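You operate a simulated robot arm through the tools that you are given. There is no shell and no other tool. Be economical: measure what you need, move in short steps, check, and stop when the job is done.

The job below is to be done with a simulated two-armed robot. You get a single attempt, and the scene is never put back.

JOB
Take the tee from the right end of the packing table and put it on the top of the bench. Take the silver washer from the right end of the packing table and leave it on the top of the goods stand. Pick up the medium sleeve from the right end of the packing table with one hand, pass it to the other hand and put it on the wall shelf beside the bench. Stack the 32 mm small tote from the right end of the packing table on top of the 42 mm small tote. Take the dust tray on the middle of the packing table and put it away on the low steel stand. Fetch the steel nut and set it on the pane on the top of the bench. Turn the cabinet timer dial to 4 s. Any order will do.

The check looks at the end state, three seconds after you hand in, the way a careful person would. Anything else that was tipped, shoved, dropped, spilled or broken makes it a failure.

ROBOT AND FRAMES
Two 7-joint arms with fingered hands on one trunk, on a base that drives. Base frame: it is fixed to the floor where the robot stands at the start and does not move with it; the origin is under the middle of the robot, x ahead of it, y to its left, z up; the surface under the hand at the start is at about z = 0.76. Units: m, rad, N and s.
The left shoulder is at the start at [0.256, 0.125, 1.023], the right one opposite. Places, roughly: cabinet timer dial [1.4, 2.2, 1.7]; dust tray [0.5, 1.25, 0.75]; low steel stand [3.9, 7, 0.5]; medium sleeve (5x5x13 cm) [0.8, 0.6, 0.8]; pane (24x18x1 cm) [-0.9, -0.9, 0.9]; small tote [1, 0.25, 0.75]; steel nut (6x5x3 cm) [0.6, 1.8, 0.8]; tee (8x6x4 cm) [0.5, 0.2, 0.8]; top of the bench [-1.5, -0.8, 0.8]; top of the goods stand [-1.1, 1.3, 0.7]; wall shelf beside the bench (14x52 cm) [-0.36, -1.08, 1.28]; washer [0.75, 0.5, 0.75]. Payload 3.7 kg a hand.
Tool frame (each hand has its own): the origin (TCP) lies between the finger pads and is the grasp point; the fingertips stand 0.025 m ahead of it; z points along the fingers, y is the line along which they close. Largest opening 0.088 m; the body of the gripper starts 0.029 m behind the TCP. The gripper is a hand of 5 fingers: y runs from the thumb to the fingers, the wrist lies at [-0.013, -0.097, -0.162] in the tool frame, and closing takes about 1.5 s.
Orientation is that of the tool frame in the base frame, as a unit quaternion [w, x, y, z]. With the fingers straight down and the wrist toward the robot, the tool's x, y and z point along [0, 1, 0], [1, 0, 0] and [0, 0, -1] of the base frame.

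CONTROLS
- The arms move only by the tool drive_tool. It takes "left_commands", "right_commands" or both (then of equal length, played together; a hand with none holds still); each is a list of rows, each a list of 6 numbers: the shift along the tool's x, y, z in units of 200 mm (1.0 is 200 mm), then the turn, a rotation vector about the tool's x, y, z in units of 45 degrees (1.0 is 45 degrees). In form: [[dx, dy, dz, wx, wy, wz], ...]. A call has 1 to 10 rows; each row is the pose to reach, as a shift and turn from the pose commanded when the call began, along the tool's axes at that moment. "left_jaw" and "right_jaw" are, for a hand that has rows, the opening, from 0 (shut) to 1 (fully open), set as the call begins (left out, the last holds). A call with a number of a shift or a turn outside -1 to 1 is refused whole. A row lasts 0.2 s, in which the tool goes at most 0.05 m and 0.15 rad; a call with a longer step from one row to the next is refused whole, and so is a gripper value outside its range. A pose out of reach is approached as far as the arm can. The call stops where the force on the tool passes 40 N (or 10 N more than at its start, if that is more) or the arm is blocked; 0.2 s more then pass. The fingers move at their own pace (about 0.045 m/s each) and stop on an object; they squeeze with about 26 N. The grip force told is the motor's: it shows also when the fingers shut on nothing. Time passes only in rows, and 0.2 s behind the last, so rows that repeat a pose let the fingers close. The reply holds the time, the measured pose of the TCP, the force on the tool along the base axes, the opening and the grip force, in the units named above and with some noise, with the torque about the TCP (base axes, N m) and any sound that the robot's microphone picked up.
- Cameras (640 x 400 px; columns grow to the right, rows downward): "scene" is now at [0.3759, 0.0458, 1.1471]; the picture's right is [0.52, -0.86, 0.00], its down [-0.50, -0.30, -0.81] and it looks along [0.69, 0.42, -0.59] (base axes); focal length 214 px, centre (320, 200). "left" rides on the left gripper at [-0.059, -0.079, -0.105] in its tool frame; the picture's right is [-0.73, -0.32, 0.61], its down [0.62, -0.68, 0.38] and it looks along [0.29, 0.66, 0.70] (tool axes); focal length 234 px, centre (320, 200). "right" rides on the right gripper at [0.059, -0.079, -0.105] in its tool frame; the picture's right is [-0.73, 0.32, -0.61], its down [-0.62, -0.68, 0.38] and it looks along [-0.29, 0.66, 0.70] (tool axes); focal length 234 px, centre (320, 200). There is no depth. A picture from a camera that has moved, and an enlarged one, comes with that camera's place and axes in the base frame and with its lens.
- get_image(camera): a new picture of that camera. It takes no simulated time.
- raise_lower(by): slides the trunk up (or, below 0, down) by that many m; the arms and the scene camera ride with it, the base frame stays. It gives what a move gives, with no picture.
- drive_base(legs): drives the robot by 1 to 6 legs, each [ahead, left, turn to the left] in m, m and rad, along the robot's own axes; the way and the turn of a leg run together, so that a leg with both is an arc; at most 1.5 m and 3.142 rad a leg. The arms and the cameras ride along, it lands a little off, and it stops where it bumps. It gives what a move gives.
- curl_fingers(index, middle, ring, little, thumb_bend, thumb_turn, hand): sets how far each is bent, from 0 (flat) to 100 (curled in); at 30 the hand is open as for a grip, at 70 the pads meet at the TCP. One left out holds its place. A second passes; each finger stops where it meets its share of the squeeze, and holds until it gets a number again. A gripper value or a shape takes the hand back. It gives what a move gives, with no picture; readings hold the bend of each and the force on index, middle, ring, little, thumb and palm. thumb_turn goes from beside the hand (0) to across from the fingers (100), as for a grip.
- hand_shape(shape, hand): the hand has 5 fingers and takes this shape, open, in about a second: jaw (thumb against the fingers, like two jaws); tri (thumb and two fingers); tip (a fingertip pinch); poke (one finger out to press); point (the index stretched); flat (the hand flat); cup (the hand cupped); fist (a fist). The gripper value then closes the fingers along that shape, each until it touches; the sizes above hold for jaw. It gives what a move gives, with no picture.
- pan_tilt(pan, tilt): turns the head with the scene camera to pan (to the left, within 1.396 rad either way) and tilt (down, from -0.506 to 1.204), counted from straight ahead of the robot. It gives what a move gives.
- enlarge(camera, box): a new picture of the part [left, top, right, bottom] of that camera's present view, enlarged. It takes no simulated time.
- close_job(): hands the job in; it is judged then, once.

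Go step by step. Nothing tells you exact positions but the pictures and the camera data: compare them with the known pose of the tool, close in by small moves and look again before you grip or let go. The budget is 207 turns and 190 pictures, counting those below and the enlarged ones. Unless the task says otherwise, let go and move clear before handing in, and close with one line.

The tools are called after "Emit:" as name(argument=value, ...) on one line, values as JSON. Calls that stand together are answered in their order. drive_tool: Moves the arms, as the interface text tells. Its arguments: {"type":"object","properties":{"left_commands":{"type":"array"},"left_jaw":{"type":"number"},"right_commands":{"type":"array"},"right_jaw":{"type":"number"}},"required":[]} The other tools are called the same way: raise_lower (by) slides the trunk up or down; hand_shape (shape, hand) gives the hand a shape; curl_fingers (index, middle, ring, little, thumb_bend, thumb_turn, hand) moves the fingers one by one; drive_base (legs) drives the base; pan_tilt (pan, tilt) turns the head that bears the scene camera; get_image (camera) takes a picture; enlarge (camera, box) takes an enlarged picture of a part of a camera's view; close_job () hands the job in.

At the start:

```text
time_s: 0.0
left_tcp_pos: [0.4176, 0.4305, 1.1361]
left_orientation: [-0.001, 0.708, 0.707, 0.001]
left_force: [0.3, 0.8, 0.2]
left_torque: [-0.02, 0.01, -0.01]
left_opening: 0.0875
left_grip_force: 0.0
left_shape: jaw
left_bend: [30.0, 30.0, 30.0, 30.0, 30.0, 98.0]
left_finger forces: [0.0, 0.1, 0.0, 0.1, 0.0, 0.0]
right_tcp_pos: [0.5955, -0.0359, 1.0847]
right_orientation: [0.0, 0.707, 0.707, 0.0]
right_force: [-0.6, -1.1, -0.9]
right_torque: [-0.01, -0.03, 0.03]
right_opening: 0.0879
right_grip_force: 0.0
right_shape: jaw
right_bend: [30.0, 30.0, 30.0, 30.0, 30.0, 98.0]
right_finger forces: [0.0, 0.0, 0.0, 0.1, 0.1, 0.0]
trunk travel left (down, up): [-0.054, 0.361]
robot x, y, heading: [0.001, 0.0002, 0.001]
head pan, tilt: [0.522, 0.66]
```

scene: 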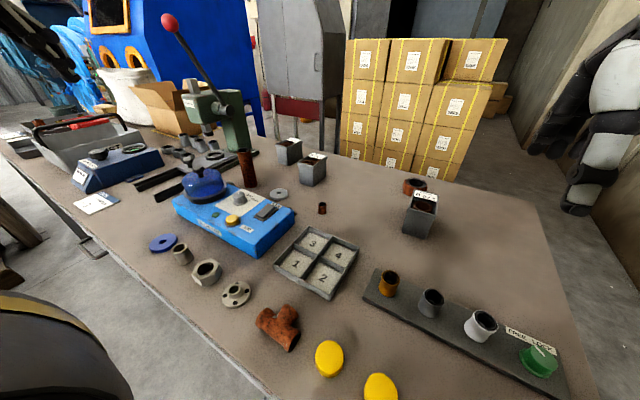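
right: 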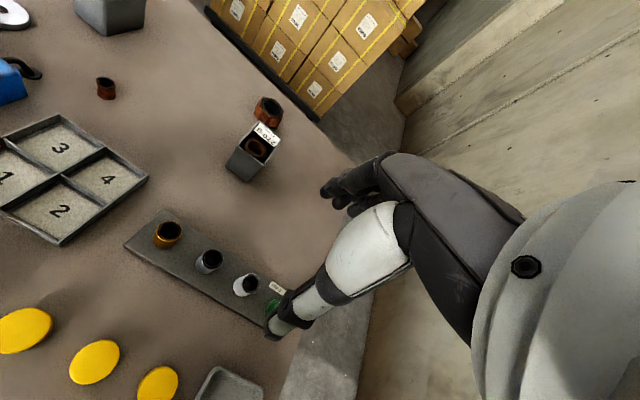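
left: 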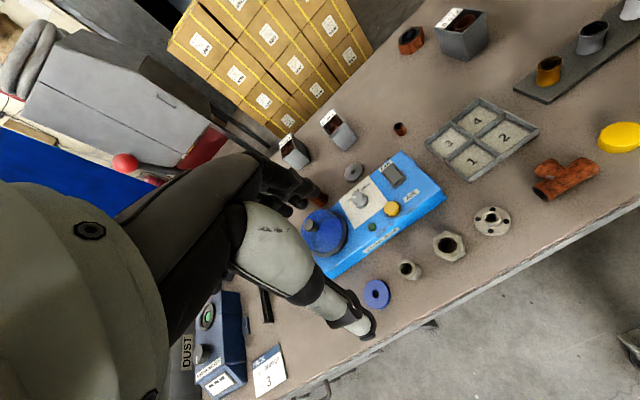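

I see the packing table with many parts: the tee, steel nuts, totes and washer. I'll look closer at the parts first.

Emit:
enlarge(camera="scene", box=[220, 120, 460, 270])

Emit:
enlarge(camera="scene", box=[0, 80, 240, 230])

Emit:
enlarge(camera="scene", box=[120, 220, 440, 400])

```text
2.67 times, centred on (340, 195) of scene
camera zoom: at [0.3759, 0.0458, 1.1471], right [0.52, -0.86, 0.0], down [-0.5, -0.3, -0.81], along [0.69, 0.42, -0.59], focal length 572 px, centre (267, 213)
```

zoom: 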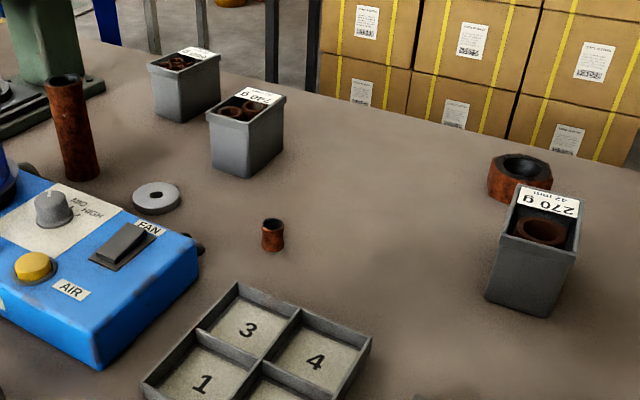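

```text
2.67 times, centred on (120, 155) of scene
camera zoom: at [0.3759, 0.0458, 1.1471], right [0.52, -0.86, 0.0], down [-0.5, -0.3, -0.81], along [0.69, 0.42, -0.59], focal length 572 px, centre (853, 320)
```

zoom: 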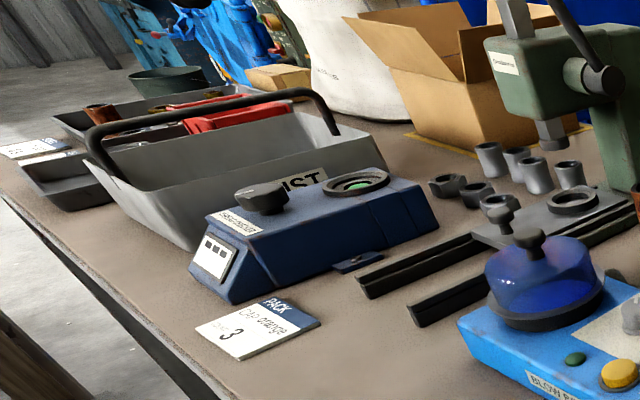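

```text
2.00 times, centred on (280, 310) of scene
camera zoom: at [0.3759, 0.0458, 1.1471], right [0.52, -0.86, 0.0], down [-0.5, -0.3, -0.81], along [0.69, 0.42, -0.59], focal length 429 px, centre (400, -20)
```

zoom: 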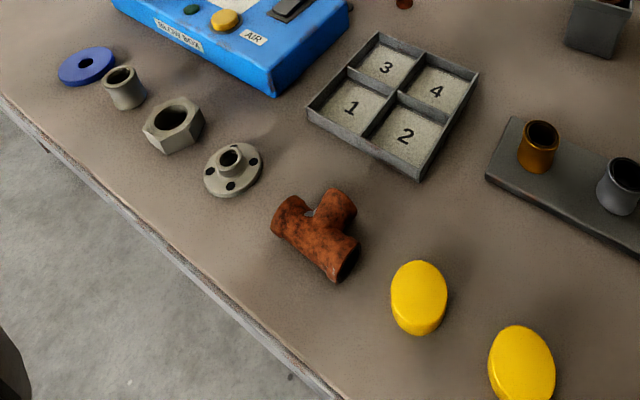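

Emit:
enlarge(camera="scene", box=[270, 130, 334, 170])

Emit:
enlarge(camera="scene", box=[390, 170, 470, 220])

Emit:
enlarge(camera="left", box=[270, 90, 430, 190])

Emit:
pan_tilt(pan=1.2, tilt=0.35)

Emit:
get_image(camera="scene")

Emit:
pan_tilt(pan=-1.3, tilt=0.35)

Emit:
get_image(camera="scene")

```text
10.00 times, centred on (302, 150) of scene
camera zoom: at [0.3759, 0.0458, 1.1471], right [0.52, -0.86, 0.0], down [-0.5, -0.3, -0.81], along [0.69, 0.42, -0.59], focal length 2145 px, centre (500, 700)
```

zoom: 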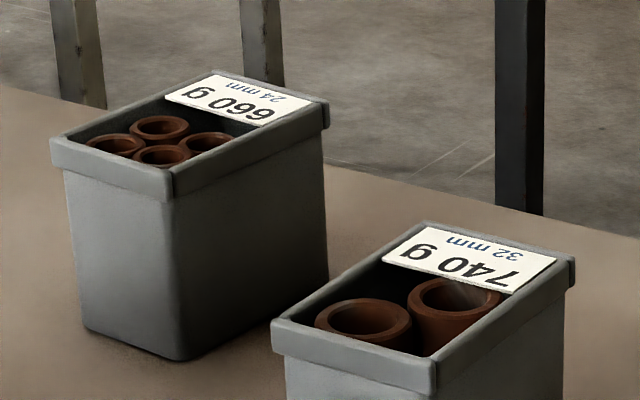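

```text
8.00 times, centred on (430, 195) of scene
camera zoom: at [0.3759, 0.0458, 1.1471], right [0.52, -0.86, 0.0], down [-0.5, -0.3, -0.81], along [0.69, 0.42, -0.59], focal length 1716 px, centre (-560, 240)
```

zoom: 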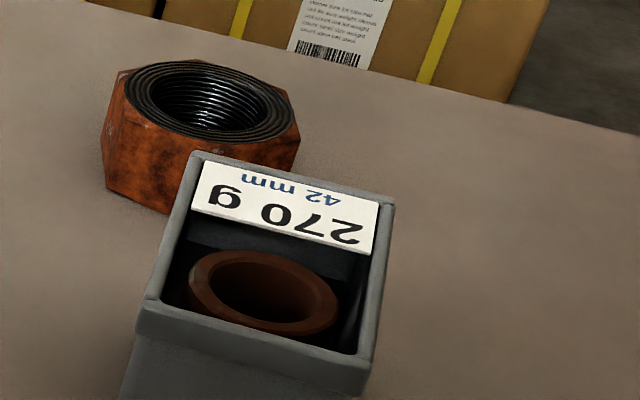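

```text
4.00 times, centred on (350, 140) of left
camera zoom: at [0.3393, 0.3716, 1.2401], right [-0.32, -0.73, -0.61], down [-0.68, 0.62, -0.38], along [0.66, 0.29, -0.7], focal length 937 px, centre (200, 440)
```

zoom: 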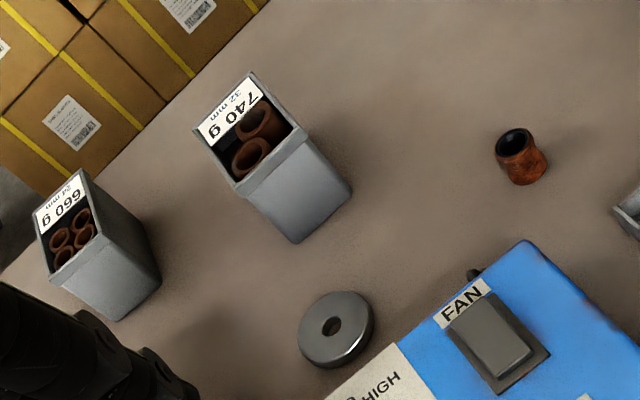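

```text
time_s: 1.1
left_tcp_pos: [0.418, 0.4306, 1.136]
left_orientation: [0.0, 0.707, 0.707, 0.001]
left_force: [-0.6, -0.1, 1.1]
left_torque: [-0.01, 0.0, 0.03]
left_opening: 0.0876
left_grip_force: 0.0
left_shape: jaw
left_bend: [30.0, 30.0, 30.0, 30.0, 30.0, 98.0]
left_finger forces: [0.1, 0.1, 0.1, 0.1, 0.1, 0.1]
right_tcp_pos: [0.5965, -0.0342, 1.0899]
right_orientation: [-0.003, 0.709, 0.705, 0.005]
right_force: [0.5, -0.8, -0.6]
right_torque: [-0.02, -0.03, 0.03]
right_opening: 0.0876
right_grip_force: 0.0
right_shape: jaw
right_bend: [30.0, 30.0, 30.0, 30.0, 30.0, 98.0]
right_finger forces: [0.1, 0.1, 0.1, 0.0, 0.0, 0.0]
trunk travel left (down, up): [-0.054, 0.361]
robot x, y, heading: [-0.0004, 0.0001, 0.003]
head pan, tilt: [1.201, 0.351]
```

```text
180 pictures are left
camera scene: at [0.3643, 0.0658, 1.1585], right [0.72, -0.7, 0.0], down [-0.34, -0.35, -0.88], along [0.61, 0.63, -0.48], focal length 214 px, centre (320, 200)
```

scene: 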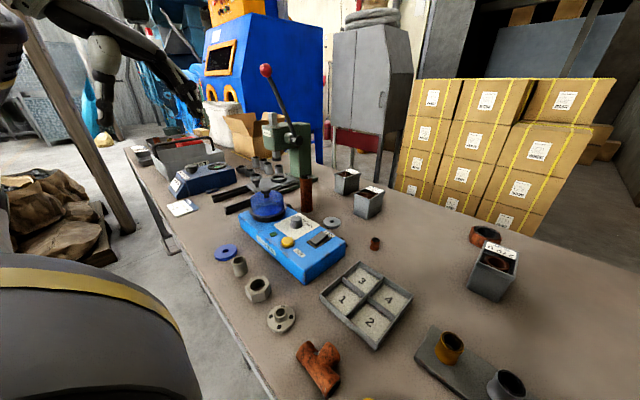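

```text
time_s: 3.3
left_tcp_pos: [0.4184, 0.4308, 1.136]
left_orientation: [0.0, 0.707, 0.707, 0.0]
left_force: [-0.1, 0.2, 0.4]
left_torque: [0.01, -0.02, 0.02]
left_opening: 0.0878
left_grip_force: 0.0
left_shape: jaw
left_bend: [30.0, 30.0, 30.0, 30.0, 30.0, 98.0]
left_finger forces: [0.1, 0.0, 0.1, 0.1, 0.0, 0.0]
right_tcp_pos: [0.5976, -0.0358, 1.0863]
right_orientation: [-0.001, 0.709, 0.705, 0.0]
right_force: [25.8, -35.0, 0.9]
right_torque: [4.41, 3.17, 1.63]
right_opening: 0.0877
right_grip_force: 0.0
right_shape: jaw
right_bend: [30.0, 30.0, 30.0, 30.0, 30.0, 98.0]
right_finger forces: [0.0, 0.1, 0.0, 0.0, 0.1, 0.1]
trunk travel left (down, up): [-0.054, 0.361]
robot x, y, heading: [0.0017, 0.0018, 0.003]
head pan, tilt: [-1.3, 0.351]
```

```text
179 pictures are left
camera scene: at [0.3606, -0.0712, 1.1741], right [-0.77, -0.64, 0.0], down [-0.21, 0.25, -0.95], along [0.6, -0.73, -0.33], focal length 214 px, centre (320, 200)
```

scene: 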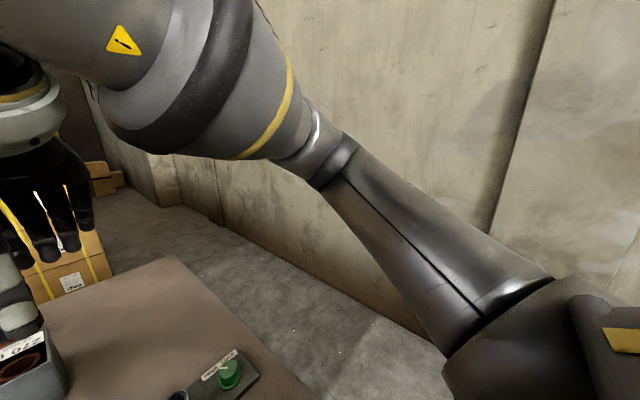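

The 32 mm tote is near [0.93, 0.41], the 42 mm tote near [0.88, 0.05], the washer near [0.79, 0.46], the sleeve near [0.78, 0.57] and the tee near [0.48, 0.19]. I'll put the head back, since the right arm seemed to be touched, and edge forward a little to reach the tote.

Emit:
pan_tilt(pan=0.4, tilt=0.75)

Emit:
get_image(camera="scene")

```text
time_s: 5.0
left_tcp_pos: [0.4187, 0.4307, 1.1348]
left_orientation: [0.0, 0.707, 0.707, 0.0]
left_force: [0.3, 0.3, 0.2]
left_torque: [-0.02, 0.0, 0.0]
left_opening: 0.0877
left_grip_force: 0.0
left_shape: jaw
left_bend: [30.0, 30.0, 30.0, 30.0, 30.0, 98.0]
left_finger forces: [0.1, 0.0, 0.0, 0.1, 0.0, 0.0]
right_tcp_pos: [0.5955, -0.0353, 1.0866]
right_orientation: [0.0, 0.707, 0.707, 0.0]
right_force: [-1.3, -0.3, 0.9]
right_torque: [0.01, 0.01, 0.03]
right_opening: 0.0875
right_grip_force: 0.1
right_shape: jaw
right_bend: [30.0, 30.0, 30.0, 30.0, 30.0, 98.0]
right_finger forces: [0.0, 0.0, 0.0, 0.0, 0.1, 0.1]
trunk travel left (down, up): [-0.054, 0.361]
robot x, y, heading: [-0.002, -0.0001, -0.002]
head pan, tilt: [0.4, 0.75]
```

```text
178 pictures are left
camera scene: at [0.3797, 0.0299, 1.1389], right [0.35, -0.94, 0.0], down [-0.62, -0.23, -0.75], along [0.7, 0.26, -0.66], focal length 214 px, centre (320, 200)
```

scene: 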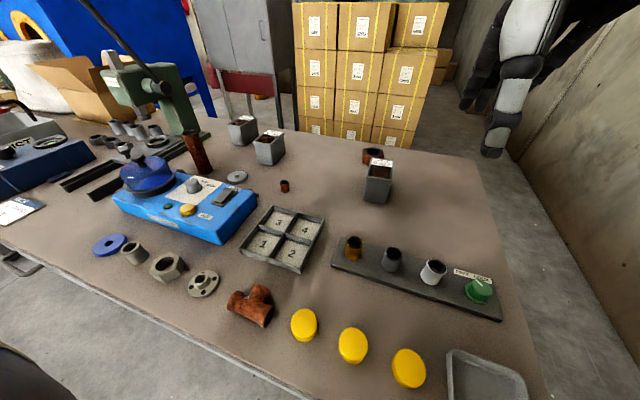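

I want to know the clearance between my trunk and the table edge, so I'll look straight down.

Emit:
pan_tilt(pan=0.0, tilt=1.2)

Emit:
get_image(camera="scene")

```text
time_s: 6.0
left_tcp_pos: [0.4179, 0.4304, 1.1363]
left_orientation: [0.0, 0.707, 0.707, 0.0]
left_force: [-0.2, 0.6, -0.5]
left_torque: [0.01, 0.0, -0.01]
left_opening: 0.0877
left_grip_force: 0.0
left_shape: jaw
left_bend: [30.0, 30.0, 30.0, 30.0, 30.0, 98.0]
left_finger forces: [0.0, 0.0, 0.0, 0.0, 0.0, 0.0]
right_tcp_pos: [0.5965, -0.0361, 1.0845]
right_orientation: [0.0, 0.707, 0.707, 0.0]
right_force: [-0.1, 0.0, 0.8]
right_torque: [0.0, 0.05, 0.0]
right_opening: 0.0877
right_grip_force: 0.0
right_shape: jaw
right_bend: [30.0, 30.0, 30.0, 30.0, 30.0, 98.0]
right_finger forces: [0.0, 0.0, 0.0, 0.0, 0.1, 0.0]
trunk travel left (down, up): [-0.054, 0.361]
robot x, y, heading: [-0.0004, -0.0012, 0.004]
head pan, tilt: [0.0, 1.201]
```

```text
177 pictures are left
camera scene: at [0.3578, 0.0006, 1.1057], right [0.0, -1.0, 0.0], down [-0.93, 0.0, -0.37], along [0.37, 0.0, -0.93], focal length 214 px, centre (320, 200)
```

scene: 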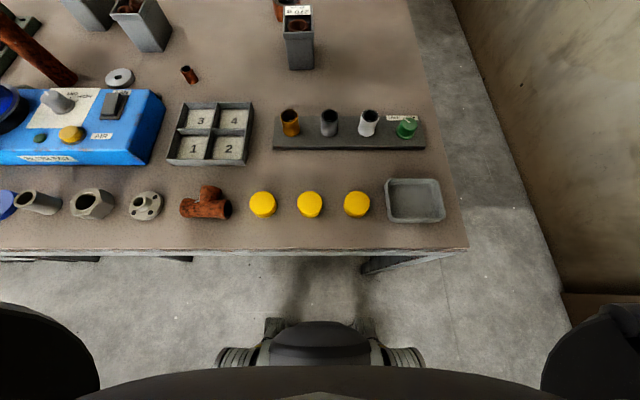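

The table edge is at x≈0.41 and my body front at x≈0.3, so I can shift left 0.25 and ahead about 0.08.

Emit:
drive_base(legs=[[0, 0.25, 0], [0.08, 0, 0]])

Emit:
get_image(camera="scene")

Emit:
get_image(camera="left")

```text
time_s: 9.4
left_tcp_pos: [0.5005, 0.6734, 1.1355]
left_orientation: [0.0, 0.708, 0.706, 0.0]
left_force: [-0.1, -0.3, -0.7]
left_torque: [0.02, 0.01, -0.01]
left_opening: 0.0878
left_grip_force: 0.1
left_shape: jaw
left_bend: [30.0, 30.0, 30.0, 30.0, 30.0, 98.0]
left_finger forces: [0.1, 0.0, 0.1, 0.0, 0.1, 0.1]
right_tcp_pos: [0.6778, 0.2078, 1.0856]
right_orientation: [0.0, 0.709, 0.706, 0.0]
right_force: [0.2, 0.7, 0.4]
right_torque: [-0.01, 0.03, 0.0]
right_opening: 0.0876
right_grip_force: 0.0
right_shape: jaw
right_bend: [30.0, 30.0, 30.0, 30.0, 30.0, 98.0]
right_finger forces: [0.1, 0.0, 0.1, 0.0, 0.0, 0.0]
trunk travel left (down, up): [-0.054, 0.361]
robot x, y, heading: [0.081, 0.2446, -0.007]
head pan, tilt: [0.0, 1.201]
```

```text
176 pictures are left
camera scene: at [0.4399, 0.2438, 1.1056], right [0.0, -1.0, 0.0], down [-0.93, 0.0, -0.37], along [0.37, 0.0, -0.93], focal length 214 px, centre (320, 200)
```

scene: 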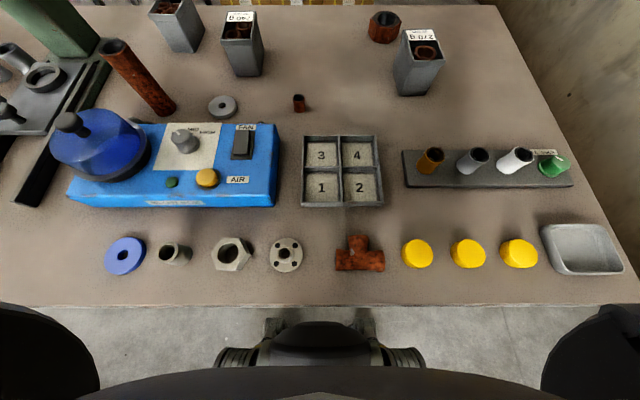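

```text
175 pictures are left
camera left: at [0.4225, 0.6149, 1.2399], right [-0.33, -0.73, -0.61], down [-0.68, 0.63, -0.38], along [0.66, 0.29, -0.7], focal length 234 px, centre (320, 200)
```

left: 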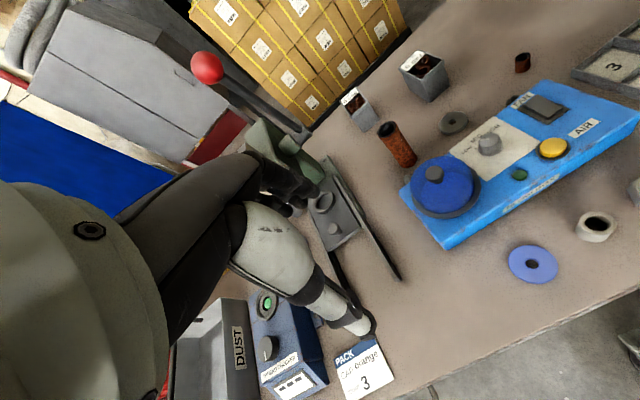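

Next I'll move the left hand toward the 32 mm tote, turning the closing line across the tote's width, and retract the right hand.

Emit:
drive_tool(left_commands=[[-0.1, 0.16, 0, 0, 0, 0.1667], [-0.2, 0.32, 0, 0, 0, 0.3333], [-0.3, 0.48, 0, 0, 0, 0.5], [-0.4, 0.64, 0, 0, 0, 0.6667], [-0.5, 0.8, 0, 0, 0, 0.8333], [-0.6, 0.95, 0, 0, 0, 1.0]], right_commands=[[-0.16, -0.16, 0, 0, 0, 0], [-0.32, -0.32, 0, 0, 0, 0], [-0.48, -0.48, 0, 0, 0, 0], [-0.64, -0.64, 0, 0, 0, 0], [-0.8, -0.8, 0, 0, 0, 0], [-0.95, -0.95, 0, 0, 0, 0]])

```text
time_s: 10.8
left_tcp_pos: [0.6861, 0.5536, 1.1348]
left_orientation: [0.0, 0.921, 0.389, 0.001]
left_force: [-0.2, 0.6, 0.0]
left_torque: [-0.03, -0.01, 0.0]
left_opening: 0.0874
left_grip_force: 0.0
left_shape: jaw
left_bend: [30.0, 30.0, 30.0, 30.0, 30.0, 98.0]
left_finger forces: [0.1, 0.0, 0.0, 0.1, 0.0, 0.0]
right_tcp_pos: [0.4989, 0.0162, 1.1081]
right_orientation: [-0.019, 0.721, 0.693, 0.006]
right_force: [18.4, -19.4, 19.7]
right_torque: [3.54, 4.0, 0.66]
right_opening: 0.0878
right_grip_force: 0.2
right_shape: jaw
right_bend: [30.0, 30.0, 30.0, 30.0, 30.0, 98.0]
right_finger forces: [0.1, 0.1, 0.0, 0.0, 0.0, 0.0]
right hand out of reach, approached as far as the arm can: row 4, 5, 6
trunk travel left (down, up): [-0.054, 0.361]
robot x, y, heading: [0.084, 0.2455, -0.002]
head pan, tilt: [0.0, 1.201]
stopped in row 6 (right hand): the force on the tool passed its limit at 115 N (the readings are from after the stop); the commanded pose is now the measured one
```

Emit:
drive_tool(left_commands=[[0.023, 0.165, 0, 0, 0, 0.1667], [0.047, 0.33, 0, 0, 0, 0.3333], [0.07, 0.495, 0, 0, 0, 0.5], [0.093, 0.66, 0, 0, 0, 0.6667], [0.117, 0.825, 0, 0, 0, 0.8333], [0.14, 0.99, 0, 0, 0, 1.0]], right_commands=[[0, 0.1, 0, 0, 0, 0], [0, 0.2, 0, 0, 0, 0], [0, 0.3, 0, 0, 0, 0], [0, 0.4, 0, 0, 0, 0], [0, 0.4, 0, 0, 0, 0], [0, 0.4, 0, 0, 0, 0]])

Emit:
get_image(camera="scene")

Emit:
get_image(camera="left")

```text
time_s: 12.2
left_tcp_pos: [0.8483, 0.4347, 1.1352]
left_orientation: [-0.001, 1.0, 0.005, -0.001]
left_force: [0.4, 0.3, 0.0]
left_torque: [-0.01, 0.0, -0.03]
left_opening: 0.0877
left_grip_force: 0.1
left_shape: jaw
left_bend: [30.0, 30.0, 30.0, 30.0, 30.0, 98.0]
left_finger forces: [0.1, 0.1, 0.1, 0.0, 0.1, 0.0]
right_tcp_pos: [0.5794, 0.0139, 1.1069]
right_orientation: [-0.013, 0.719, 0.694, 0.008]
right_force: [0.1, 0.4, -1.2]
right_torque: [0.01, 0.0, 0.0]
right_opening: 0.088
right_grip_force: 0.1
right_shape: jaw
right_bend: [30.0, 30.0, 30.0, 30.0, 30.0, 98.0]
right_finger forces: [0.0, 0.1, 0.1, 0.0, 0.1, 0.1]
trunk travel left (down, up): [-0.054, 0.361]
robot x, y, heading: [0.0795, 0.2438, -0.003]
head pan, tilt: [0.0, 1.201]
```

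```text
174 pictures are left
camera scene: at [0.4402, 0.2428, 1.1051], right [-0.01, -1.0, 0.0], down [-0.93, 0.0, -0.37], along [0.37, 0.0, -0.93], focal length 214 px, centre (320, 200)
```

scene: 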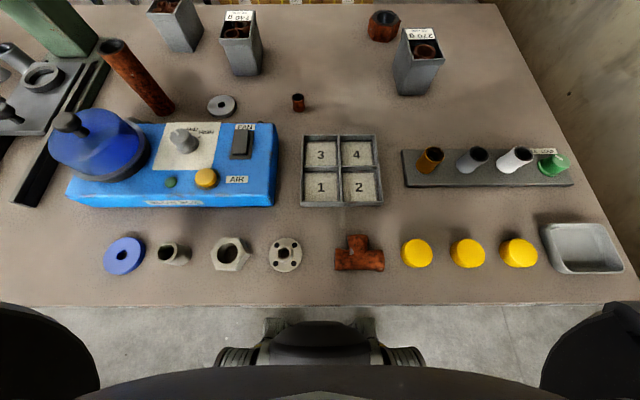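

```text
173 pictures are left
camera left: at [0.7894, 0.5127, 1.2388], right [-0.73, 0.32, -0.61], down [0.62, 0.69, -0.38], along [0.29, -0.65, -0.7], focal length 234 px, centre (320, 200)
```

left: 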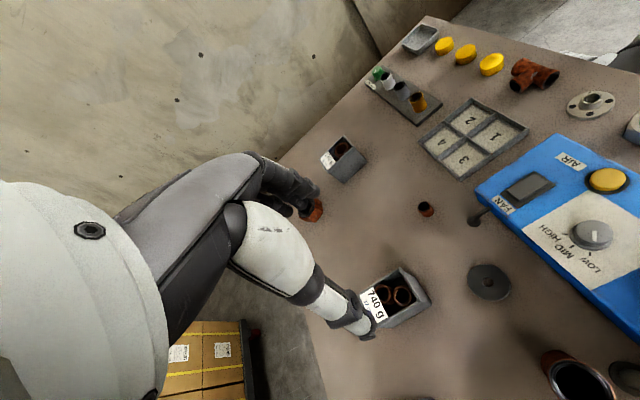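

The hand is now oriented across the tote, whose centre I take at [0.92, 0.408]. I'll move above it and descend partway.

Emit:
drive_tool(left_commands=[[0.12, 0.045, 0.15, 0, 0, 0], [0.24, 0.09, 0.3, 0, 0, 0], [0.36, 0.133, 0.5, 0, 0, 0], [0.36, 0.133, 0.7, 0, 0, 0], [0.36, 0.133, 0.9, 0, 0, 0]])

Emit:
get_image(camera="left")

Emit:
get_image(camera="scene")

```text
time_s: 13.4
left_tcp_pos: [0.9086, 0.4254, 0.9894]
left_orientation: [0.0, 1.0, 0.008, 0.001]
left_force: [0.8, 0.8, -0.1]
left_torque: [0.01, -0.01, -0.04]
left_opening: 0.0877
left_grip_force: 0.1
left_shape: jaw
left_bend: [30.0, 30.0, 30.0, 30.0, 30.0, 98.0]
left_finger forces: [0.0, 0.0, 0.0, 0.1, 0.0, 0.1]
left hand out of reach, approached as far as the arm can: row 2, 3, 4, 5
right_tcp_pos: [0.5776, 0.0133, 1.1074]
right_orientation: [-0.013, 0.719, 0.695, 0.007]
right_force: [0.9, -1.0, -0.2]
right_torque: [0.02, 0.02, -0.03]
right_opening: 0.0878
right_grip_force: 0.2
right_shape: jaw
right_bend: [30.0, 30.0, 30.0, 30.0, 30.0, 98.0]
right_finger forces: [0.1, 0.0, 0.0, 0.1, 0.0, 0.0]
trunk travel left (down, up): [-0.054, 0.361]
robot x, y, heading: [0.0787, 0.2448, -0.002]
head pan, tilt: [0.0, 1.201]
```

```text
172 pictures are left
camera left: at [0.8488, 0.5041, 1.0926], right [-0.73, 0.31, -0.61], down [0.61, 0.69, -0.38], along [0.3, -0.65, -0.7], focal length 234 px, centre (320, 200)
```

left: 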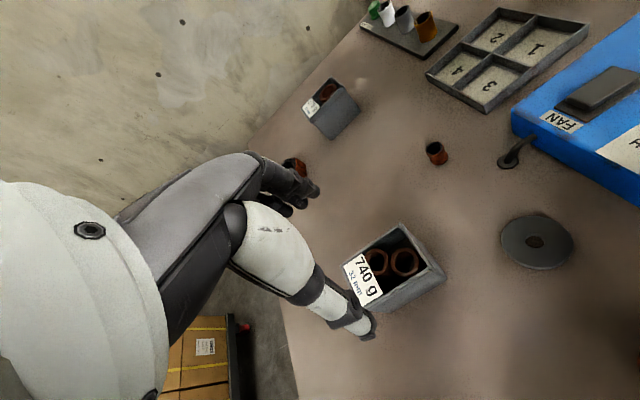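

```text
171 pictures are left
camera scene: at [0.4391, 0.2435, 1.1059], right [0.0, -1.0, 0.0], down [-0.93, 0.0, -0.37], along [0.37, 0.0, -0.93], focal length 214 px, centre (320, 200)
```

scene: 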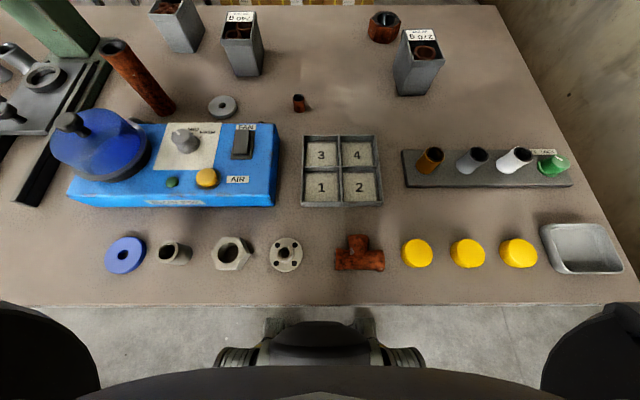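

The tote rim spans x 0.874–0.965 and y 0.377–0.443, and the arm is just short. I'll drive 4 cm ahead.

Emit:
drive_base(legs=[[0.04, 0, 0]])

```text
time_s: 14.3
left_tcp_pos: [0.9497, 0.4238, 0.9873]
left_orientation: [0.0, 1.0, 0.007, 0.0]
left_force: [0.5, 0.2, -0.1]
left_torque: [0.01, 0.03, 0.02]
left_opening: 0.0881
left_grip_force: 0.0
left_shape: jaw
left_bend: [30.0, 30.0, 30.0, 30.0, 30.0, 98.0]
left_finger forces: [0.0, 0.1, 0.0, 0.1, 0.1, 0.0]
right_tcp_pos: [0.6185, 0.013, 1.1077]
right_orientation: [-0.013, 0.72, 0.694, 0.006]
right_force: [1.2, -0.6, 0.3]
right_torque: [-0.04, 0.01, 0.0]
right_opening: 0.088
right_grip_force: 0.0
right_shape: jaw
right_bend: [30.0, 30.0, 30.0, 30.0, 30.0, 98.0]
right_finger forces: [0.1, 0.1, 0.1, 0.1, 0.0, 0.0]
trunk travel left (down, up): [-0.054, 0.361]
robot x, y, heading: [0.1223, 0.2451, -0.003]
head pan, tilt: [0.0, 1.201]
```

Emit:
drive_tool(left_commands=[[-0.1, 0, 0, 0, 0, 0], [-0.2, 0, 0, 0, 0, 0], [-0.2, 0, 0, 0, 0, 0]])

Emit:
get_image(camera="left")

```text
time_s: 15.1
left_tcp_pos: [0.9099, 0.4218, 0.9893]
left_orientation: [0.0, 1.0, 0.006, 0.0]
left_force: [-0.1, 0.3, 0.2]
left_torque: [0.0, 0.04, 0.01]
left_opening: 0.0877
left_grip_force: 0.1
left_shape: jaw
left_bend: [30.0, 30.0, 30.0, 30.0, 30.0, 98.0]
left_finger forces: [0.1, 0.0, 0.1, 0.1, 0.0, 0.0]
right_tcp_pos: [0.6184, 0.0141, 1.108]
right_orientation: [-0.012, 0.72, 0.694, 0.007]
right_force: [0.2, -0.1, -0.5]
right_torque: [0.02, -0.02, 0.02]
right_opening: 0.088
right_grip_force: 0.0
right_shape: jaw
right_bend: [30.0, 30.0, 30.0, 30.0, 30.0, 98.0]
right_finger forces: [0.0, 0.1, 0.1, 0.0, 0.0, 0.0]
trunk travel left (down, up): [-0.054, 0.361]
robot x, y, heading: [0.1192, 0.2448, -0.001]
head pan, tilt: [0.0, 1.201]
```

```text
170 pictures are left
camera left: at [0.8505, 0.4994, 1.0927], right [-0.73, 0.31, -0.61], down [0.61, 0.69, -0.38], along [0.3, -0.65, -0.7], focal length 234 px, centre (320, 200)
```

left: 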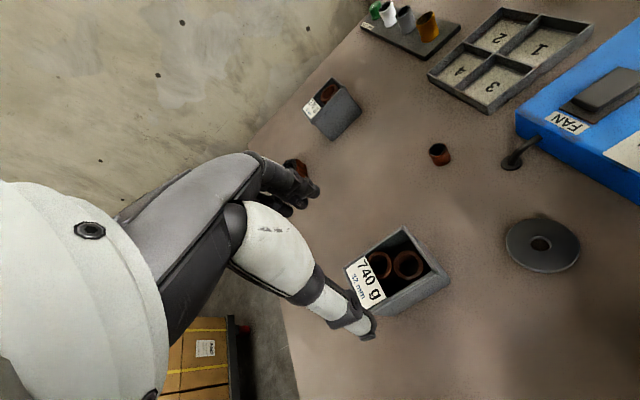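

Emit:
drive_tool(left_commands=[[0.025, 0.03, 0.15, 0, 0, 0], [0.05, 0.06, 0.35, 0, 0, 0], [0.05, 0.06, 0.53, 0, 0, 0], [0.05, 0.06, 0.53, 0, 0, 0]])

Emit:
get_image(camera="left")

```text
time_s: 16.1
left_tcp_pos: [0.922, 0.4112, 0.8839]
left_orientation: [-0.001, 1.0, 0.007, 0.0]
left_force: [-0.2, 0.6, 0.0]
left_torque: [0.01, 0.01, 0.0]
left_opening: 0.0876
left_grip_force: 0.0
left_shape: jaw
left_bend: [30.0, 30.0, 30.0, 30.0, 30.0, 98.0]
left_finger forces: [0.0, 0.0, 0.1, 0.0, 0.0, 0.0]
right_tcp_pos: [0.6176, 0.0134, 1.109]
right_orientation: [-0.012, 0.72, 0.694, 0.007]
right_force: [0.5, 0.3, 0.3]
right_torque: [-0.02, -0.01, 0.05]
right_opening: 0.0879
right_grip_force: 0.0
right_shape: jaw
right_bend: [30.0, 30.0, 30.0, 30.0, 30.0, 98.0]
right_finger forces: [0.1, 0.0, 0.0, 0.1, 0.0, 0.0]
trunk travel left (down, up): [-0.054, 0.361]
robot x, y, heading: [0.1177, 0.2466, -0.003]
head pan, tilt: [0.0, 1.201]
```

```text
169 pictures are left
camera left: at [0.8618, 0.4893, 0.9882], right [-0.73, 0.31, -0.61], down [0.61, 0.69, -0.38], along [0.3, -0.65, -0.69], focal length 234 px, centre (320, 200)
```

left: 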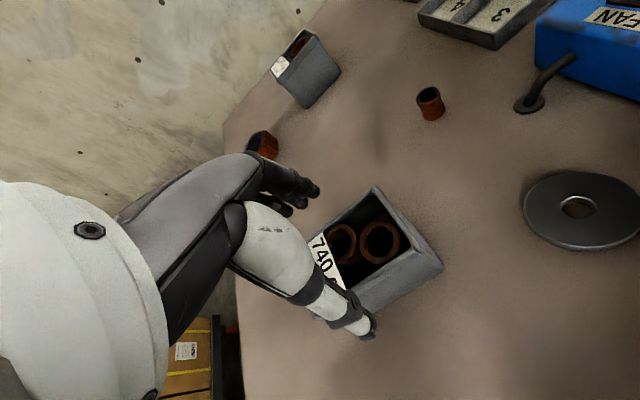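

Alignment looks good, so I'll go down to z≈0.82 and close.

Emit:
drive_tool(left_commands=[[0, 0, 0.1, 0, 0, 0], [0, 0, 0.2, 0, 0, 0], [0, 0, 0.31, 0, 0, 0], [0, 0, 0.31, 0, 0, 0]])

Emit:
get_image(camera="left")

```text
time_s: 17.1
left_tcp_pos: [0.9191, 0.4093, 0.8258]
left_orientation: [0.001, 1.0, 0.005, 0.003]
left_force: [0.9, -7.7, 15.1]
left_torque: [-0.44, -0.04, 0.05]
left_opening: 0.0877
left_grip_force: 0.0
left_shape: jaw
left_bend: [26.0, 30.0, 30.0, 29.0, 30.0, 98.0]
left_finger forces: [11.1, 0.0, 0.0, 2.8, 0.0, 0.0]
right_tcp_pos: [0.6169, 0.0114, 1.1086]
right_orientation: [-0.011, 0.72, 0.694, 0.009]
right_force: [0.0, 0.5, 0.1]
right_torque: [0.03, 0.04, -0.03]
right_opening: 0.0877
right_grip_force: 0.0
right_shape: jaw
right_bend: [30.0, 30.0, 30.0, 30.0, 30.0, 98.0]
right_finger forces: [0.0, 0.0, 0.0, 0.0, 0.1, 0.1]
trunk travel left (down, up): [-0.054, 0.361]
robot x, y, heading: [0.1251, 0.2447, -0.007]
head pan, tilt: [0.0, 1.201]
```

```text
168 pictures are left
camera left: at [0.86, 0.4879, 0.9287], right [-0.73, 0.31, -0.61], down [0.62, 0.69, -0.38], along [0.3, -0.66, -0.69], focal length 234 px, centre (320, 200)
```

left: 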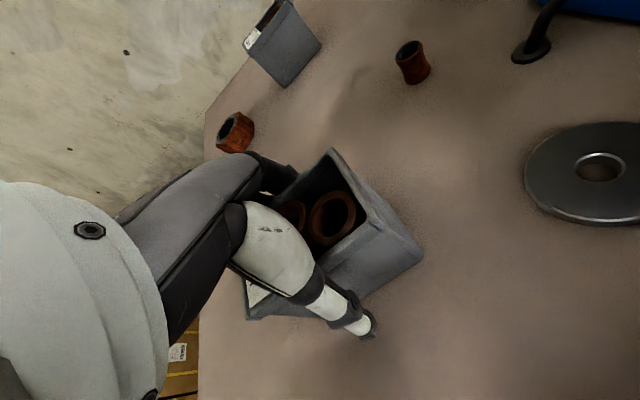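

The index finger pressed on the rim at the −y side. I'll rise, shift about 8 mm toward −y, and come down again.

Emit:
drive_tool(left_commands=[[0, 0, -0.1, 0, 0, 0], [0, 0, -0.2, 0, 0, 0], [0.02, 0.045, -0.2, 0, 0, 0], [0.02, 0.045, -0.2, 0, 0, 0]])

Emit:
get_image(camera="left")

```text
time_s: 18.1
left_tcp_pos: [0.9248, 0.4022, 0.8601]
left_orientation: [0.0, 1.0, 0.007, 0.0]
left_force: [0.0, -0.3, -1.0]
left_torque: [-0.01, -0.02, -0.01]
left_opening: 0.0879
left_grip_force: 0.0
left_shape: jaw
left_bend: [30.0, 30.0, 30.0, 30.0, 30.0, 98.0]
left_finger forces: [0.0, 0.1, 0.1, 0.0, 0.1, 0.0]
right_tcp_pos: [0.6169, 0.0129, 1.1085]
right_orientation: [-0.012, 0.719, 0.695, 0.008]
right_force: [-0.2, -0.8, 0.0]
right_torque: [0.01, 0.04, 0.03]
right_opening: 0.0879
right_grip_force: 0.0
right_shape: jaw
right_bend: [30.0, 30.0, 30.0, 30.0, 30.0, 98.0]
right_finger forces: [0.1, 0.0, 0.0, 0.1, 0.0, 0.0]
trunk travel left (down, up): [-0.054, 0.361]
robot x, y, heading: [0.121, 0.2442, -0.004]
head pan, tilt: [0.0, 1.201]
```

```text
167 pictures are left
camera left: at [0.8649, 0.4796, 0.9647], right [-0.73, 0.31, -0.61], down [0.61, 0.69, -0.38], along [0.3, -0.65, -0.7], focal length 234 px, centre (320, 200)
```

left: 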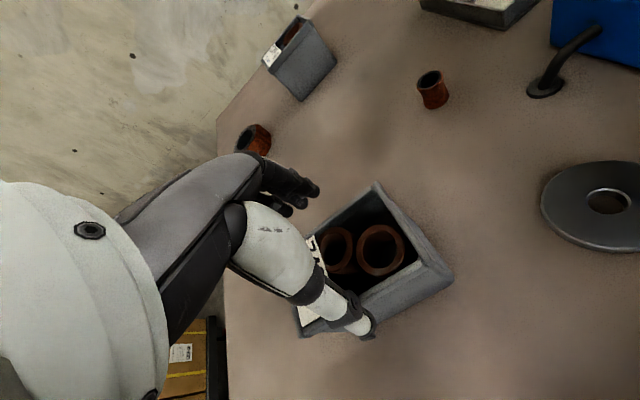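

Emit:
drive_tool(left_commands=[[0, 0, 0.1, 0, 0, 0], [0, 0, 0.2, 0, 0, 0], [0, 0, 0.2, 0, 0, 0]])

Emit:
get_image(camera="left")

```text
time_s: 18.9
left_tcp_pos: [0.924, 0.402, 0.8248]
left_orientation: [0.001, 1.0, 0.007, 0.004]
left_force: [1.3, 9.6, 13.3]
left_torque: [0.42, 0.09, -0.03]
left_opening: 0.0881
left_grip_force: 0.0
left_shape: jaw
left_bend: [30.0, 30.0, 30.0, 30.0, 25.0, 98.0]
left_finger forces: [0.0, 0.1, 0.1, 0.1, 13.3, 0.0]
right_tcp_pos: [0.6159, 0.0136, 1.1093]
right_orientation: [-0.011, 0.719, 0.695, 0.007]
right_force: [-0.6, 0.5, 0.6]
right_torque: [-0.02, -0.03, 0.01]
right_opening: 0.0879
right_grip_force: 0.1
right_shape: jaw
right_bend: [30.0, 30.0, 30.0, 30.0, 30.0, 98.0]
right_finger forces: [0.0, 0.1, 0.0, 0.0, 0.1, 0.0]
trunk travel left (down, up): [-0.054, 0.361]
robot x, y, heading: [0.1175, 0.2454, -0.008]
head pan, tilt: [0.0, 1.201]
```

```text
166 pictures are left
camera left: at [0.864, 0.48, 0.9288], right [-0.73, 0.31, -0.61], down [0.61, 0.69, -0.38], along [0.3, -0.65, -0.69], focal length 234 px, centre (320, 200)
```

left: 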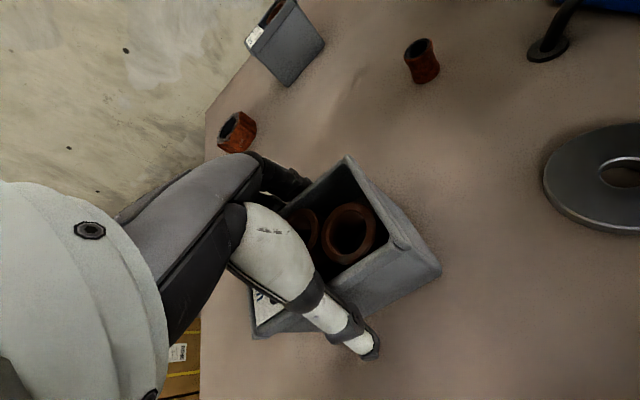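

The thumb touches now, so the opening is only barely wider than the rim. I'll rise, open the fingers wider, centre at y≈0.406 and descend.

Emit:
drive_tool(left_commands=[[0, 0, -0.1, 0, 0, 0], [0, 0, -0.2, 0, 0, 0], [0, -0.02, -0.2, 0, 0, 0]])

Emit:
curl_fingers(hand="left", index=18, middle=18, ring=18, little=18, thumb_bend=18)

Emit:
drive_tool(left_commands=[[0, 0, 0.1, 0, 0, 0], [0, 0, 0.2, 0, 0, 0], [0, 0, 0.22, 0, 0, 0]])

Emit:
get_image(camera="left")

```text
time_s: 19.7
left_tcp_pos: [0.9229, 0.4053, 0.8625]
left_orientation: [0.001, 1.0, 0.006, 0.0]
left_force: [-0.2, 0.6, 0.3]
left_torque: [0.03, 0.0, 0.04]
left_opening: 0.088
left_grip_force: 0.0
left_shape: jaw
left_bend: [30.0, 30.0, 30.0, 30.0, 30.0, 97.0]
left_finger forces: [0.0, 0.0, 0.0, 0.0, 0.0, 0.1]
right_tcp_pos: [0.6178, 0.0127, 1.1078]
right_orientation: [-0.012, 0.719, 0.694, 0.007]
right_force: [0.4, 0.5, 1.1]
right_torque: [0.0, 0.0, -0.04]
right_opening: 0.0877
right_grip_force: 0.1
right_shape: jaw
right_bend: [30.0, 30.0, 30.0, 30.0, 30.0, 98.0]
right_finger forces: [0.0, 0.0, 0.0, 0.0, 0.0, 0.0]
trunk travel left (down, up): [-0.054, 0.361]
robot x, y, heading: [0.1214, 0.244, -0.003]
head pan, tilt: [0.0, 1.201]
```

```text
time_s: 20.7
left_tcp_pos: [0.9233, 0.4051, 0.8637]
left_orientation: [0.0, 1.0, 0.007, 0.0]
left_force: [0.1, -0.1, -0.9]
left_torque: [0.01, 0.01, -0.02]
left_opening: 0.107
left_grip_force: 0.1
left_shape: fingers
left_bend: [18.0, 18.0, 18.0, 18.0, 18.0, 97.0]
left_finger forces: [0.0, 0.1, 0.0, 0.0, 0.1, 0.1]
right_tcp_pos: [0.6168, 0.0124, 1.1073]
right_orientation: [-0.012, 0.72, 0.694, 0.007]
right_force: [0.1, 0.5, 0.8]
right_torque: [0.0, 0.0, -0.02]
right_opening: 0.0878
right_grip_force: 0.2
right_shape: jaw
right_bend: [30.0, 30.0, 30.0, 30.0, 30.0, 98.0]
right_finger forces: [0.0, 0.0, 0.0, 0.0, 0.0, 0.0]
trunk travel left (down, up): [-0.054, 0.361]
robot x, y, heading: [0.1186, 0.2429, -0.005]
head pan, tilt: [0.0, 1.201]
```

```text
time_s: 21.5
left_tcp_pos: [0.9245, 0.4055, 0.8178]
left_orientation: [0.0, 1.0, 0.007, 0.001]
left_force: [0.2, -0.9, 0.0]
left_torque: [-0.03, 0.0, 0.02]
left_opening: 0.1067
left_grip_force: 0.3
left_shape: fingers
left_bend: [18.0, 18.0, 18.0, 18.0, 18.0, 97.0]
left_finger forces: [0.0, 0.0, 0.0, 0.1, 0.3, 0.0]
right_tcp_pos: [0.6164, 0.0121, 1.1082]
right_orientation: [-0.012, 0.72, 0.694, 0.007]
right_force: [-0.1, -0.4, -0.4]
right_torque: [0.01, -0.01, 0.02]
right_opening: 0.088
right_grip_force: 0.1
right_shape: jaw
right_bend: [30.0, 30.0, 30.0, 30.0, 30.0, 98.0]
right_finger forces: [0.0, 0.1, 0.0, 0.0, 0.0, 0.0]
trunk travel left (down, up): [-0.054, 0.361]
robot x, y, heading: [0.1198, 0.2386, -0.004]
head pan, tilt: [0.0, 1.201]
```

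```text
165 pictures are left
camera left: at [0.8645, 0.4841, 0.9212], right [-0.73, 0.31, -0.61], down [0.61, 0.69, -0.38], along [0.3, -0.65, -0.7], focal length 234 px, centre (320, 200)
```

left: 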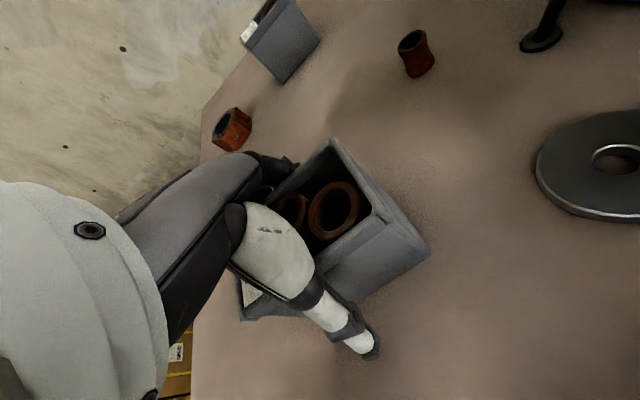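

No contact now at z 0.818, so I'll close the grip.

Emit:
drive_tool(left_commands=[[0, 0, 0.03, 0, 0, 0], [0, 0, 0.03, 0, 0, 0], [0, 0, 0.03, 0, 0, 0], [0, 0, 0.03, 0, 0, 0], [0, 0, 0.03, 0, 0, 0], [0, 0, 0.03, 0, 0, 0], [0, 0, 0.03, 0, 0, 0], [0, 0, 0.03, 0, 0, 0]], left_jaw=0)

Emit:
drive_tool(left_commands=[[0, 0, -0.04, 0, 0, 0], [0, 0, -0.1, 0, 0, 0], [0, 0, -0.1, 0, 0, 0]])

Emit:
get_image(camera="left")

```text
time_s: 23.3
left_tcp_pos: [0.9232, 0.4057, 0.8169]
left_orientation: [0.002, 1.0, 0.007, 0.004]
left_force: [7.5, -7.9, 25.1]
left_torque: [-0.38, -0.11, -0.03]
left_opening: 0.0572
left_grip_force: 25.7
left_shape: jaw
left_bend: [27.0, 40.0, 36.0, 28.0, 58.0, 99.0]
left_finger forces: [22.7, 12.0, 3.3, 8.0, 34.7, 0.0]
right_tcp_pos: [0.6162, 0.0112, 1.1102]
right_orientation: [-0.01, 0.72, 0.693, 0.008]
right_force: [-0.1, 0.2, -0.1]
right_torque: [0.03, -0.02, -0.06]
right_opening: 0.0878
right_grip_force: 0.1
right_shape: jaw
right_bend: [30.0, 30.0, 30.0, 30.0, 30.0, 98.0]
right_finger forces: [0.1, 0.1, 0.0, 0.1, 0.0, 0.0]
trunk travel left (down, up): [-0.054, 0.361]
robot x, y, heading: [0.1222, 0.2454, -0.004]
head pan, tilt: [0.0, 1.201]
```

```text
time_s: 24.1
left_tcp_pos: [0.9239, 0.4083, 0.8283]
left_orientation: [0.0, 1.0, 0.008, -0.002]
left_force: [0.3, 0.3, -7.8]
left_torque: [0.0, 0.02, 0.01]
left_opening: 0.0567
left_grip_force: 26.0
left_shape: jaw
left_bend: [28.0, 41.0, 37.0, 31.0, 58.0, 98.0]
left_finger forces: [17.1, 10.5, 2.8, 2.5, 33.2, 0.0]
right_tcp_pos: [0.6196, 0.012, 1.1063]
right_orientation: [-0.013, 0.719, 0.694, 0.007]
right_force: [0.2, -0.8, -0.1]
right_torque: [-0.02, 0.01, 0.01]
right_opening: 0.088
right_grip_force: 0.0
right_shape: jaw
right_bend: [30.0, 30.0, 30.0, 30.0, 30.0, 98.0]
right_finger forces: [0.0, 0.1, 0.1, 0.0, 0.0, 0.0]
trunk travel left (down, up): [-0.054, 0.361]
robot x, y, heading: [0.1264, 0.2476, -0.01]
head pan, tilt: [0.0, 1.201]
```

```text
164 pictures are left
camera left: at [0.8651, 0.4861, 0.9329], right [-0.73, 0.31, -0.6], down [0.61, 0.69, -0.38], along [0.3, -0.65, -0.7], focal length 234 px, centre (320, 200)
```

left: 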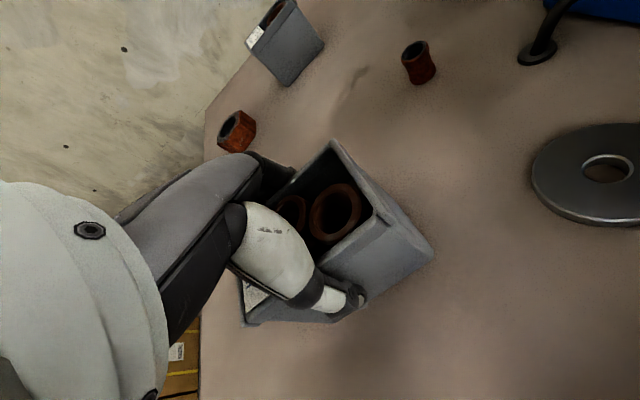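

The tote is lifted (7.8 N). I'll take a close look at the 42 mm tote to get its exact place.

Emit:
enlarge(camera="scene", box=[360, 0, 488, 110])

Emit:
drive_tool(left_commands=[[0, 0, -0.15, 0, 0, 0], [0, 0, -0.3, 0, 0, 0], [0, 0, -0.45, 0, 0, 0], [0, 0, -0.6, 0, 0, 0], [0, 0, -0.75, 0, 0, 0]], right_commands=[[-0.1, 0, 0, 0, 0, 0], [-0.2, 0, 0, 0, 0, 0], [-0.3, 0, 0, 0, 0, 0], [-0.4, 0, 0, 0, 0, 0], [-0.5, 0, 0, 0, 0, 0]])

```text
3.64 times, centred on (424, 55) of scene
camera zoom: at [0.4802, 0.2431, 1.1052], right [0.0, -1.0, 0.0], down [-0.93, 0.0, -0.37], along [0.37, 0.0, -0.93], focal length 780 px, centre (-58, 727)
```

zoom: 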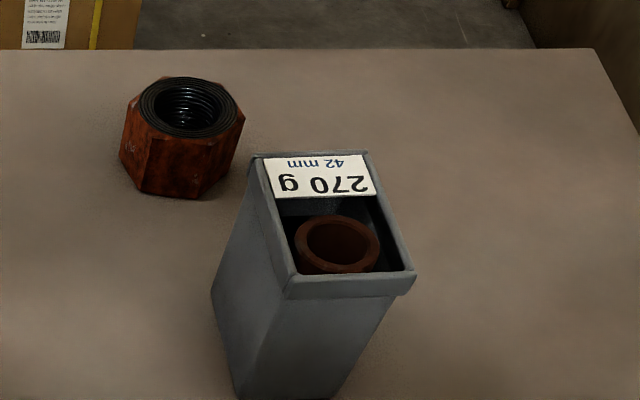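

```text
time_s: 25.3
left_tcp_pos: [0.9216, 0.4053, 0.9824]
left_orientation: [-0.001, 1.0, 0.006, 0.0]
left_force: [0.0, 0.1, -6.8]
left_torque: [-0.05, 0.0, -0.02]
left_opening: 0.057
left_grip_force: 26.0
left_shape: jaw
left_bend: [28.0, 42.0, 37.0, 31.0, 58.0, 98.0]
left_finger forces: [17.1, 10.6, 2.8, 2.5, 33.2, 0.1]
right_tcp_pos: [0.6142, -0.0898, 1.1061]
right_orientation: [-0.011, 0.72, 0.694, 0.007]
right_force: [0.3, 0.3, 1.0]
right_torque: [-0.03, -0.05, -0.03]
right_opening: 0.0879
right_grip_force: 0.0
right_shape: jaw
right_bend: [30.0, 30.0, 30.0, 30.0, 30.0, 98.0]
right_finger forces: [0.0, 0.0, 0.1, 0.0, 0.0, 0.0]
trunk travel left (down, up): [-0.054, 0.361]
robot x, y, heading: [0.1197, 0.2451, -0.004]
head pan, tilt: [0.0, 1.201]
```

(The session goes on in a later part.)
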